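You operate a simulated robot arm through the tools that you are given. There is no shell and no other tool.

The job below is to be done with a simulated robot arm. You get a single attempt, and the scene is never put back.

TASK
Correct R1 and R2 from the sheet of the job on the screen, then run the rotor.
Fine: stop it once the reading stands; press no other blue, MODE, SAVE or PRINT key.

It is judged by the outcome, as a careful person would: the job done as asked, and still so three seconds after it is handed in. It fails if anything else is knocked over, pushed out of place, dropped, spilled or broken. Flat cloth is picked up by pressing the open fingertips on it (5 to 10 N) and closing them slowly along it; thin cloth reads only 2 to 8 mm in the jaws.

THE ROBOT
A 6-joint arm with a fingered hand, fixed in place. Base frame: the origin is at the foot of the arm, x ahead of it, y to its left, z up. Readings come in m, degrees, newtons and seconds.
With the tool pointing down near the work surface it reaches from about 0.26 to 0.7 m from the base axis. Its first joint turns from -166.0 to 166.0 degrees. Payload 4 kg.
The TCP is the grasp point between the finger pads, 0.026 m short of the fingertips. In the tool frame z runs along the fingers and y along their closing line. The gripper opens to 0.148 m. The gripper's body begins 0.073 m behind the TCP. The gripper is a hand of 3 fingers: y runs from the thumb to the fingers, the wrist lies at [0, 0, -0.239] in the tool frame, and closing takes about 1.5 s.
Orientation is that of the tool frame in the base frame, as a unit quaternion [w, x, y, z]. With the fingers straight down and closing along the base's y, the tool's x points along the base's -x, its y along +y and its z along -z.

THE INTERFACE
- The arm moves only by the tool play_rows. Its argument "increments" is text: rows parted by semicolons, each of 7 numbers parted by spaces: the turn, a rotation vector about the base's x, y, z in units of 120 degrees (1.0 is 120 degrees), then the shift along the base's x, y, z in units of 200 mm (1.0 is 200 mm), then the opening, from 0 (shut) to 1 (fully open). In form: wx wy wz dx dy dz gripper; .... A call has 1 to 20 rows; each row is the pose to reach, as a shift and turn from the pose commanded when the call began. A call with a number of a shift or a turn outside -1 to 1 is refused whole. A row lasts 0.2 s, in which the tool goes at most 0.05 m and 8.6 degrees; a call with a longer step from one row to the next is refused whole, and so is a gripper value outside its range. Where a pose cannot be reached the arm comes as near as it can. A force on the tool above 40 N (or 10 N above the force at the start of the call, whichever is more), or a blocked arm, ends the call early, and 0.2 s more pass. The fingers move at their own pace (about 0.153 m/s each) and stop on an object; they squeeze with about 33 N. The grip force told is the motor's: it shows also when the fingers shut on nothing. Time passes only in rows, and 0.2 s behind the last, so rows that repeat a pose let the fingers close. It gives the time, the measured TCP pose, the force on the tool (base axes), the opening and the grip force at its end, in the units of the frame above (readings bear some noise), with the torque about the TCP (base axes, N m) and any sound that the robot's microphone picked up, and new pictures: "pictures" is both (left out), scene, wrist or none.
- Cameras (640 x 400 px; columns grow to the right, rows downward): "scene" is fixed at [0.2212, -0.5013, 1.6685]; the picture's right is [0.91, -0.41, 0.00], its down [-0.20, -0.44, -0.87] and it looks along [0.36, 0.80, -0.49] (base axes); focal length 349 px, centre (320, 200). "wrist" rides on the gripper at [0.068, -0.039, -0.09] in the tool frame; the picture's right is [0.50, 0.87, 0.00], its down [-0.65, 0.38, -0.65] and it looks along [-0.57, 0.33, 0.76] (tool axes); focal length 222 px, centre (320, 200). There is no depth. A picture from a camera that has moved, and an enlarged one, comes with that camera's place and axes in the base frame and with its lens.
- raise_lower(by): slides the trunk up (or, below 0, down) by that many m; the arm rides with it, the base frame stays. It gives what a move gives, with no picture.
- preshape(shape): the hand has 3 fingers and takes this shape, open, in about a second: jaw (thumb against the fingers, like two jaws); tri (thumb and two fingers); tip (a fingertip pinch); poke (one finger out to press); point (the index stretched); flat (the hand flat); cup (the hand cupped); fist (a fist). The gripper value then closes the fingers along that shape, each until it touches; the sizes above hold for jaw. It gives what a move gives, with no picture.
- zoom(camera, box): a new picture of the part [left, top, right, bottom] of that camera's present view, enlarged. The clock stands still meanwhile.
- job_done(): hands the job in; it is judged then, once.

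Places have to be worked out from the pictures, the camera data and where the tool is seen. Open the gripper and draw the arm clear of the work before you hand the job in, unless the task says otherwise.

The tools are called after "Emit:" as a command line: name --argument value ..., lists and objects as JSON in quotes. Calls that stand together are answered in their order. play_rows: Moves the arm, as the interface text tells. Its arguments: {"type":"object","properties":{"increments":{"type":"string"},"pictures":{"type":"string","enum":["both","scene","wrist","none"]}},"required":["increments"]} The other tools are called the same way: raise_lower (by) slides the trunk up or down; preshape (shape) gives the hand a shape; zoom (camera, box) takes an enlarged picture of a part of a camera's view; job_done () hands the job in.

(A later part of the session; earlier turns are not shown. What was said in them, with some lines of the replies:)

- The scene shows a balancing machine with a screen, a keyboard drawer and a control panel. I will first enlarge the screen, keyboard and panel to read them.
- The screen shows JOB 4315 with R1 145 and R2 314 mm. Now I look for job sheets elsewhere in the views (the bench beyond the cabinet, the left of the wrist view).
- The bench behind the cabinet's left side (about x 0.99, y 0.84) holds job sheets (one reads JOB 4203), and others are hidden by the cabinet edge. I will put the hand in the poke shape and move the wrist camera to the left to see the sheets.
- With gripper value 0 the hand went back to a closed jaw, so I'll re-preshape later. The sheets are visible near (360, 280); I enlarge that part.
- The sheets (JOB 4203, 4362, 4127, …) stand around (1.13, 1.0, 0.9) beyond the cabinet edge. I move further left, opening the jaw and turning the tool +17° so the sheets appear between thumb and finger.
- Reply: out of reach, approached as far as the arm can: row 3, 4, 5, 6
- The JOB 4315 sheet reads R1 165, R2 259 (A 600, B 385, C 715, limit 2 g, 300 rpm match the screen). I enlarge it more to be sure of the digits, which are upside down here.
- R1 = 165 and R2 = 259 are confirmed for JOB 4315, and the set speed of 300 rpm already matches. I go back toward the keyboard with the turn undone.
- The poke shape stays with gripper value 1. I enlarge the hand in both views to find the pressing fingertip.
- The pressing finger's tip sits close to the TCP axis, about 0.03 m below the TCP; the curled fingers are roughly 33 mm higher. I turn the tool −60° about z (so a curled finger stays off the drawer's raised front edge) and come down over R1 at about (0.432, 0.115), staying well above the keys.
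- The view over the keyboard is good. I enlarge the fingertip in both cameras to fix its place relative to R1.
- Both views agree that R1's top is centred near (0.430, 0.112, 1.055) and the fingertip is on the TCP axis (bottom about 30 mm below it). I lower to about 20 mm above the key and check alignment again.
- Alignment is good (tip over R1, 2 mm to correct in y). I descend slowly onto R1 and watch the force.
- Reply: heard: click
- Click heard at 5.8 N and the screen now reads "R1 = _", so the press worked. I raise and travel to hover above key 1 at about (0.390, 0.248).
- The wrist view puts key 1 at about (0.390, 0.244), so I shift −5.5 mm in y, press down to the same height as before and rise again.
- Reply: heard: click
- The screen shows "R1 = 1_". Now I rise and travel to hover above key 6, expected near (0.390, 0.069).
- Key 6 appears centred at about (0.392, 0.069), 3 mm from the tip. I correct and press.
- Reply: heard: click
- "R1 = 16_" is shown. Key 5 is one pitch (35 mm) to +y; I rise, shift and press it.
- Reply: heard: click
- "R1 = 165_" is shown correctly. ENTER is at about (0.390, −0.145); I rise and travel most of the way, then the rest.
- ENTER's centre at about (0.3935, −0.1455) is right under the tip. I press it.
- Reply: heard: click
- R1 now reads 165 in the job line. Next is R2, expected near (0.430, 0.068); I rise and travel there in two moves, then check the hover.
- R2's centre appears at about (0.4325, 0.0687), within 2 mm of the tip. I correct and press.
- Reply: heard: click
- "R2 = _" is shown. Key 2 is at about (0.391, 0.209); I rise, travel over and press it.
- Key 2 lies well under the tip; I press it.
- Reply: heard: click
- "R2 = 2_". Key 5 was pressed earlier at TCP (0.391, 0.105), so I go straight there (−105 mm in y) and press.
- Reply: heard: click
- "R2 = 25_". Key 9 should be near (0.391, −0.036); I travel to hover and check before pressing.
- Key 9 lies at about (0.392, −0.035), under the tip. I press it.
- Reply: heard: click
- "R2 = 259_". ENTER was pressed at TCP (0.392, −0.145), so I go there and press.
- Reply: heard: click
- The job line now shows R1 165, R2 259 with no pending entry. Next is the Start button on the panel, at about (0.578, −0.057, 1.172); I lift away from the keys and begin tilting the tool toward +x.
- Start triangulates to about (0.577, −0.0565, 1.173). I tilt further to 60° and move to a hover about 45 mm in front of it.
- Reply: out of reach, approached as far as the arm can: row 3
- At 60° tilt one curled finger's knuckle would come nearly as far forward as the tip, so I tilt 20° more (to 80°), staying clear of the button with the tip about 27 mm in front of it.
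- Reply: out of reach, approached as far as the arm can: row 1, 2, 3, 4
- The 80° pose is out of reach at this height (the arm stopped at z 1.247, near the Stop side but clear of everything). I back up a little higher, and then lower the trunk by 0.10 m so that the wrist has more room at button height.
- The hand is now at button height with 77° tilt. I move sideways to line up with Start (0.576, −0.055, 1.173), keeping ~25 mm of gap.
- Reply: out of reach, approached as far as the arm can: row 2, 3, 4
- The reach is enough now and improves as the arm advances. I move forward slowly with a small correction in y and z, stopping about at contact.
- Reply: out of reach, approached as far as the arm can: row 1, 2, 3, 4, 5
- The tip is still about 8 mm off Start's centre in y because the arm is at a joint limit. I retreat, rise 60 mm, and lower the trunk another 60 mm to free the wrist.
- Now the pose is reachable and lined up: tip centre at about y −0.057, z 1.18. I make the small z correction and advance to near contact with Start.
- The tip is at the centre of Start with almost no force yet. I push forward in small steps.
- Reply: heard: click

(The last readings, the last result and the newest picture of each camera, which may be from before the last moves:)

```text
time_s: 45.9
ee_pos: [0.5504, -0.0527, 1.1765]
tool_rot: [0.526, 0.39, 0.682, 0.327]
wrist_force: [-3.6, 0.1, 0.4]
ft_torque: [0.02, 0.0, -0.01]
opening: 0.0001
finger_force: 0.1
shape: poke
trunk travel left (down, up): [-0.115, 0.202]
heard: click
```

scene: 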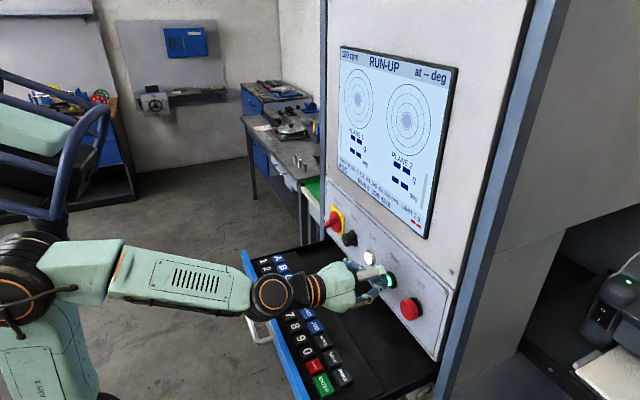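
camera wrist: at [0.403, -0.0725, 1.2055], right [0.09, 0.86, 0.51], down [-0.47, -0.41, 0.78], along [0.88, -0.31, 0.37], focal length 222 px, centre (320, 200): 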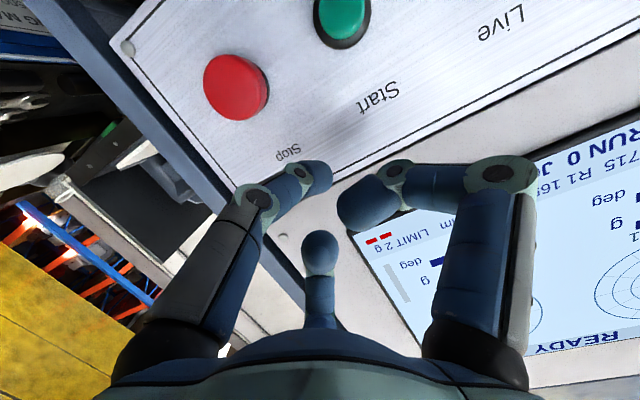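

Start clicked and the screen shows RUN-UP. I draw back and move in front of the Stop button, well clear of it, while the run goes on.

Emit:
play_rows --increments "0 0 0 -0.1 0 0 1; 0 0 0 -0.177 -0.05 0 1; 0 0 0 -0.177 -0.2 -0.01 1; 0 0 0 -0.177 -0.35 -0.02 1; 0 0 0 -0.177 -0.414 -0.03 1; 0 0 0 -0.177 -0.414 -0.03 1" --pictures "scene"

Emit:
zoom --camera "scene" --box '[330, 40, 470, 240]'

Emit:
zoom --camera "wrist" --box '[220, 80, 420, 230]'

Emit:
zoom --camera "scene" --box '[355, 250, 455, 350]'

```text
time_s: 47.3
ee_pos: [0.5162, -0.1353, 1.1687]
tool_rot: [0.527, 0.389, 0.681, 0.327]
wrist_force: [0.8, 0.1, -0.4]
ft_torque: [0.03, 0.02, 0.02]
opening: 0.0
finger_force: 0.0
shape: poke
trunk travel left (down, up): [-0.115, 0.202]
```

scene: 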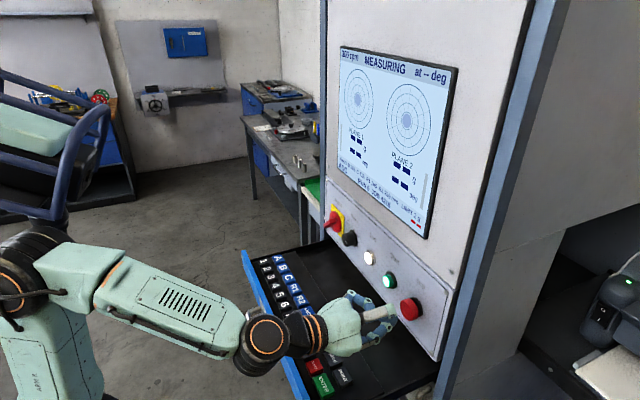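

```text
2.00 times, centred on (400, 140) of scene
camera zoom: at [0.2212, -0.5013, 1.6685], right [0.91, -0.41, 0.0], down [-0.2, -0.44, -0.87], along [0.36, 0.8, -0.49], focal length 699 px, centre (160, 320)
```

zoom: 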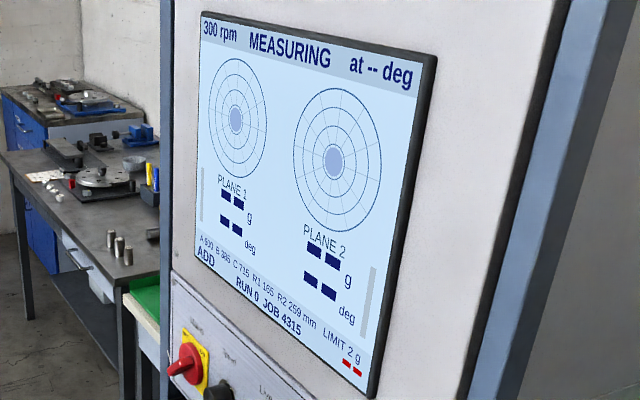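

```text
2.67 times, centred on (320, 155) of wrist
camera zoom: at [0.4099, -0.0987, 1.1294], right [0.09, 0.86, 0.51], down [-0.47, -0.41, 0.78], along [0.88, -0.31, 0.37], focal length 592 px, centre (320, 320)
```

zoom: 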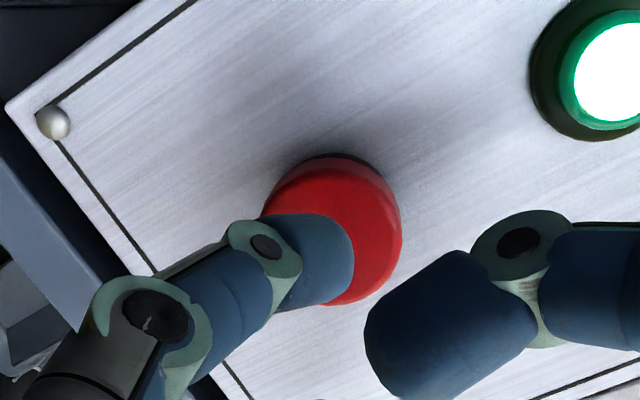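

```text
4.00 times, centred on (405, 300) of scene
camera zoom: at [0.2212, -0.5013, 1.6685], right [0.91, -0.41, 0.0], down [-0.2, -0.44, -0.87], along [0.36, 0.8, -0.49], focal length 1397 px, centre (-20, -200)
```

zoom: 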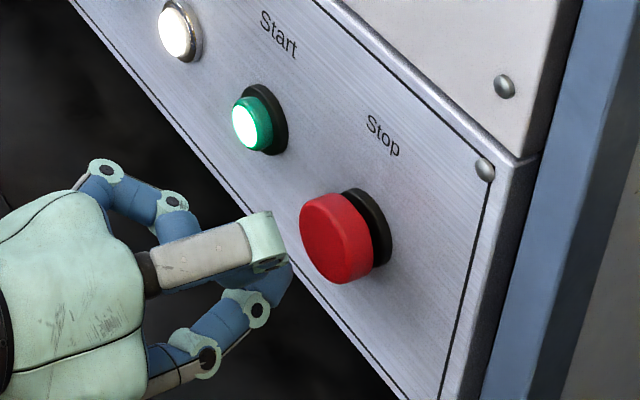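

The screen reads MEASURING at 300 rpm and the tip is lined up in front of Stop. I wait a few seconds and watch the reading.

Emit:
play_rows --increments "0 0 0 0 0 0 1; 0 0 0 0 0 0 1; 0 0 0 0 0 0 1; 0 0 0 0 0 0 1; 0 0 0 0 0 0 1; 0 0 0 0 0 0 1; 0 0 0 0 0 0 1; 0 0 0 0 0 0 1; 0 0 0 0 0 0 1; 0 0 0 0 0 0 1" --pictures "none"

Emit:
zoom --camera "scene" --box '[330, 40, 470, 240]'

```text
time_s: 49.5
ee_pos: [0.5152, -0.1349, 1.1698]
tool_rot: [0.527, 0.39, 0.681, 0.326]
wrist_force: [0.2, 0.3, -0.9]
ft_torque: [-0.02, -0.02, -0.01]
opening: 0.0001
finger_force: 0.1
shape: poke
trunk travel left (down, up): [-0.115, 0.202]
```

```text
2.00 times, centred on (400, 140) of scene
camera zoom: at [0.2212, -0.5013, 1.6685], right [0.91, -0.41, 0.0], down [-0.2, -0.44, -0.87], along [0.36, 0.8, -0.49], focal length 699 px, centre (160, 320)
```

zoom: 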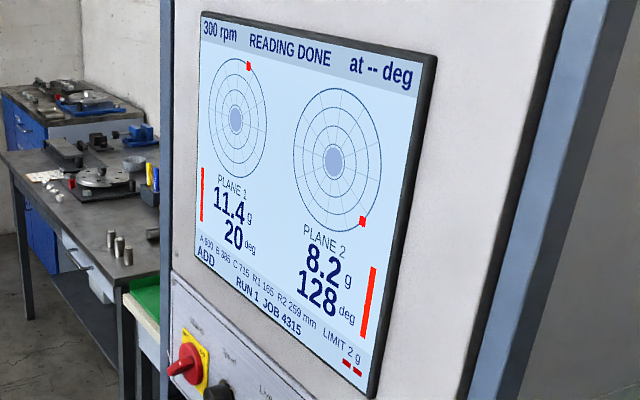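

READING DONE: 11.4 g @ 20° and 8.2 g @ 128°, RUN 1 — the reading stands. I now push forward onto Stop.

Emit:
play_rows --increments "0 0 0 0.05 0 0 1; 0 0 0 0.09 0 0 1; 0 0 0 0.11 0 0 1; 0 0 0 0.125 0 0 1; 0 0 0 0.14 0 0 1; 0 0 0 0.14 0 0 1" --pictures "scene"

Emit:
zoom --camera "scene" --box '[355, 250, 455, 350]'

```text
time_s: 50.9
ee_pos: [0.5405, -0.1349, 1.1703]
tool_rot: [0.527, 0.389, 0.681, 0.327]
wrist_force: [-24.9, 3.1, -8.1]
ft_torque: [0.05, 0.33, 0.06]
opening: 0.0
finger_force: 0.1
shape: poke
trunk travel left (down, up): [-0.115, 0.202]
heard: click
```

scene: 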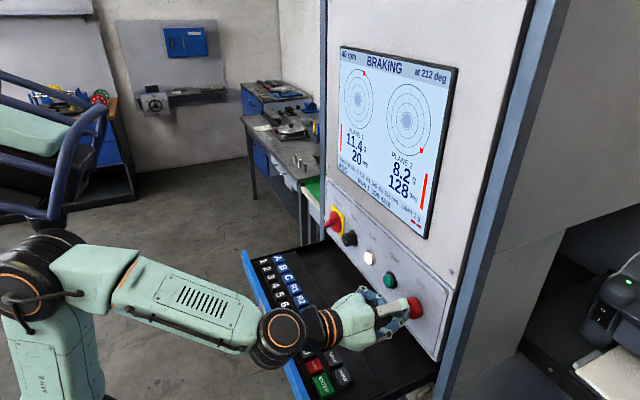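

```text
4.00 times, centred on (405, 300) of scene
camera zoom: at [0.2212, -0.5013, 1.6685], right [0.91, -0.41, 0.0], down [-0.2, -0.44, -0.87], along [0.36, 0.8, -0.49], focal length 1397 px, centre (-20, -200)
```

zoom: 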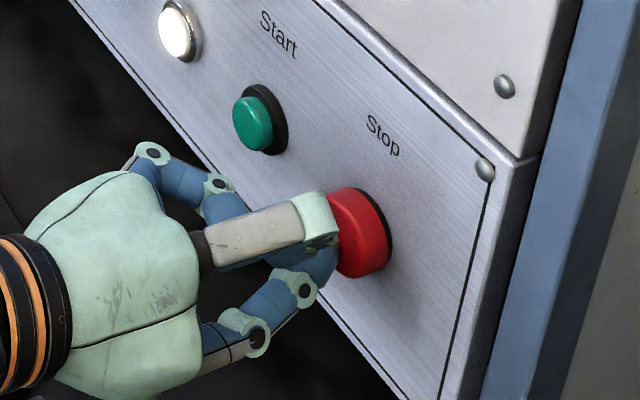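

Stop clicked and the rotor is braking; the start lamp is out. I draw straight back from the button and up.

Emit:
play_rows --increments "0 0 0 -0.05 0 0 1; 0 0 0 -0.15 0 0 1; 0 0 0 -0.18 0 0.1 1; 0 0 0 -0.18 0 0.3 1; 0 0 0 -0.18 0 0.5 1; 0 0 0 -0.18 0 0.5 1" --pictures "scene"

Emit:
zoom --camera "scene" --box '[330, 40, 470, 240]'

Emit:
zoom --camera "scene" --box '[325, 220, 445, 340]'

```text
time_s: 52.3
ee_pos: [0.5063, -0.1355, 1.2706]
tool_rot: [0.527, 0.39, 0.682, 0.325]
wrist_force: [0.5, -0.3, 0.3]
ft_torque: [0.02, -0.01, 0.0]
opening: 0.0
finger_force: 0.1
shape: poke
trunk travel left (down, up): [-0.115, 0.202]
```

scene: 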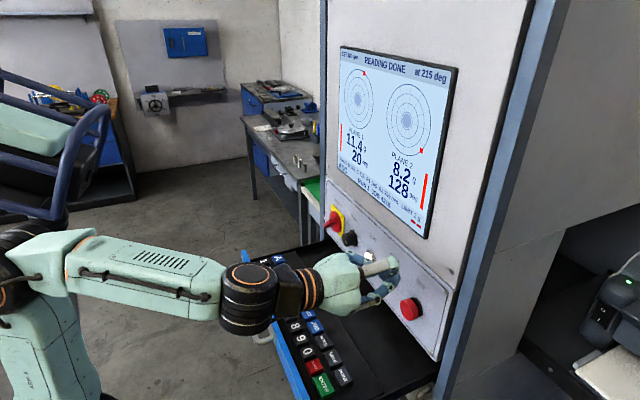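

```text
2.00 times, centred on (400, 140) of scene
camera zoom: at [0.2212, -0.5013, 1.6685], right [0.91, -0.41, 0.0], down [-0.2, -0.44, -0.87], along [0.36, 0.8, -0.49], focal length 699 px, centre (160, 320)
```

zoom: 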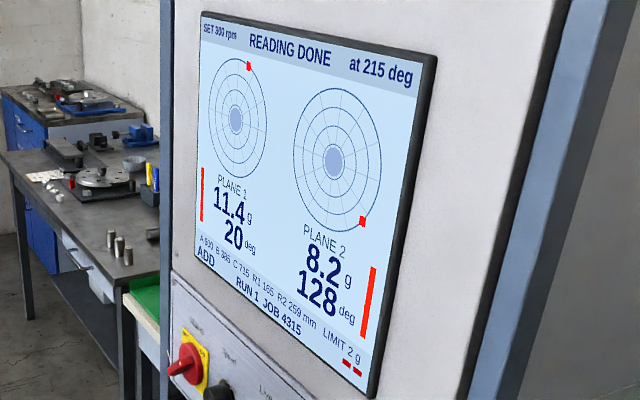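

```text
3.33 times, centred on (385, 280) of scene
camera zoom: at [0.2212, -0.5013, 1.6685], right [0.91, -0.41, 0.0], down [-0.2, -0.44, -0.87], along [0.36, 0.8, -0.49], focal length 1164 px, centre (103, -67)
```

zoom: 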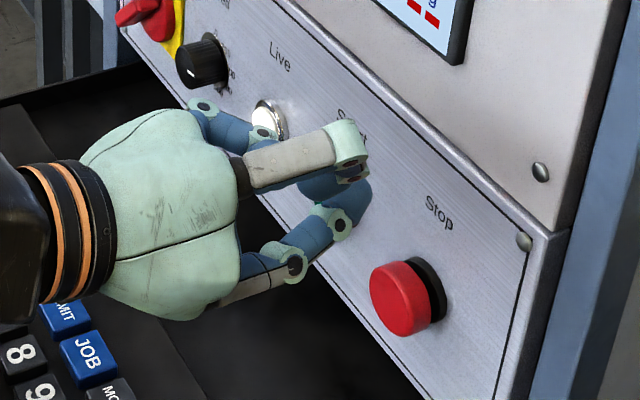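

The rotor has stopped (at 215°), the reading stays, and R1 165 / R2 259 are set. I draw the arm up and away from the panel and drawer while turning the tool back downward.

Emit:
play_rows --increments "0 0 0 -0.05 0 0.2 1; 0 0.06 0 -0.1 0 0.4 1; 0 0.12 0 -0.15 0 0.6 1; 0 0.18 0 -0.2 0 0.7 1; 0 0.24 0 -0.25 0 0.75 1; 0 0.3 0 -0.3 0 0.75 1; 0 0.36 0 -0.35 0 0.75 1; 0 0.42 0 -0.4 0 0.75 1; 0 0.48 0 -0.45 0 0.75 1; 0 0.48 0 -0.45 0 0.75 1" --pictures "both"

```text
time_s: 54.5
ee_pos: [0.3886, -0.1229, 1.3479]
tool_rot: [0.133, 0.499, 0.851, 0.099]
wrist_force: [0.3, 0.0, -0.3]
ft_torque: [-0.01, 0.0, 0.01]
opening: 0.0002
finger_force: 0.1
shape: poke
out of reach, approached as far as the arm can: row 6, 7, 8, 9, 10
trunk travel left (down, up): [-0.115, 0.202]
camera wrist: at [0.2948, -0.0876, 1.4162], right [0.48, 0.86, 0.2], down [0.4, -0.41, 0.82], along [0.78, -0.31, -0.54], focal length 222 px, centre (320, 200)
```

scene: 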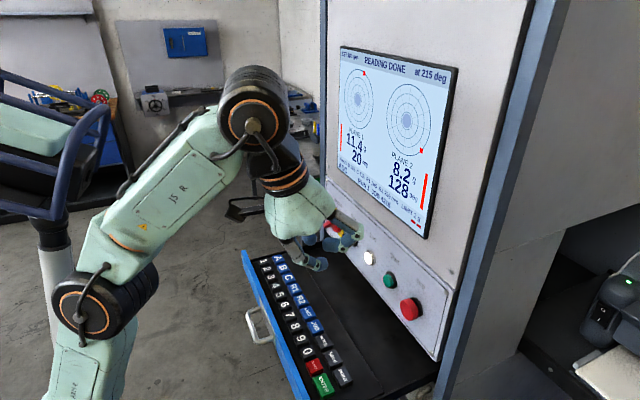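
wrist: 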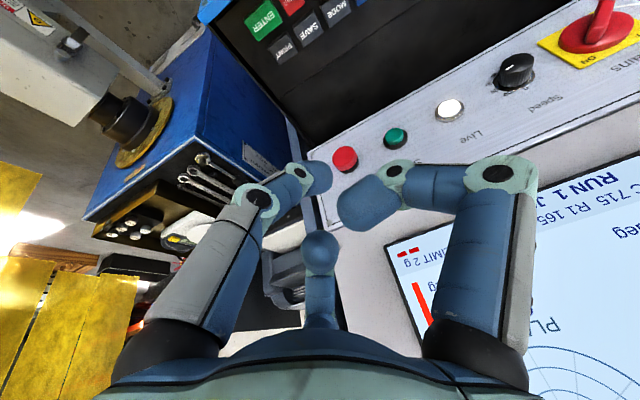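

The arm is well clear of the panel, and the screen still shows READING DONE with the rotor standing. I open the hand and check once more.

Emit:
preshape --shape "jaw"

Emit:
zoom --camera "scene" --box '[335, 150, 435, 240]'

Emit:
zoom --camera "scene" --box '[230, 220, 450, 400]'

```text
time_s: 55.4
ee_pos: [0.3884, -0.1234, 1.3482]
tool_rot: [0.134, 0.499, 0.85, 0.099]
wrist_force: [0.2, -0.3, 0.0]
ft_torque: [-0.02, 0.01, 0.01]
opening: 0.1481
finger_force: 0.0
shape: jaw
trunk travel left (down, up): [-0.115, 0.202]
```

```text
4.44 times, centred on (385, 195) of scene
camera zoom: at [0.2212, -0.5013, 1.6685], right [0.91, -0.41, 0.0], down [-0.2, -0.44, -0.87], along [0.36, 0.8, -0.49], focal length 1553 px, centre (31, 222)
```

zoom: 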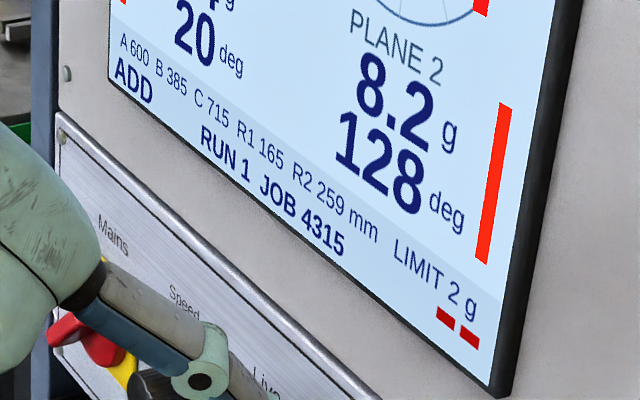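

```text
2.22 times, centred on (340, 310) of scene
camera zoom: at [0.2212, -0.5013, 1.6685], right [0.91, -0.41, 0.0], down [-0.2, -0.44, -0.87], along [0.36, 0.8, -0.49], focal length 776 px, centre (276, -44)
```

zoom: 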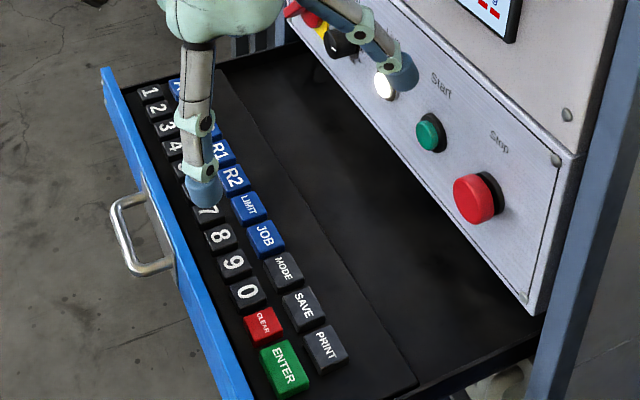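

R1 165 and R2 259 are set for JOB 4315. The run is done with its reading standing, the rotor has stopped, and the open hand is clear of everything, so I hand the job in.

Emit:
job_done

```text
The job is handed in.
```

I corrected both values from the JOB 4315 sheet, ran the rotor, and stopped it once the reading stood. The job is handed in.

| Value | Was | Now |
|---|---|---|
| R1 | 145 mm | 165 mm |
| R2 | 314 mm | 259 mm |

- **Run:** I pressed Start and waited until the screen showed READING DONE at 300 rpm.
- **Reading:** plane 1 is 11.4 g at 20°, and plane 2 is 8.2 g at 128°. Both are above the 2 g limit.
- **Stop:** I then pressed Stop, and the rotor came to rest at 215° with the reading still on the screen.
- **Keys pressed:** R1, R2, the digits and ENTER, plus the Start and Stop buttons. I touched no other blue key, and no MODE, SAVE or PRINT key.
- **Arm:** I opened the hand and drew the arm clear before handing in, and nothing was knocked or moved.
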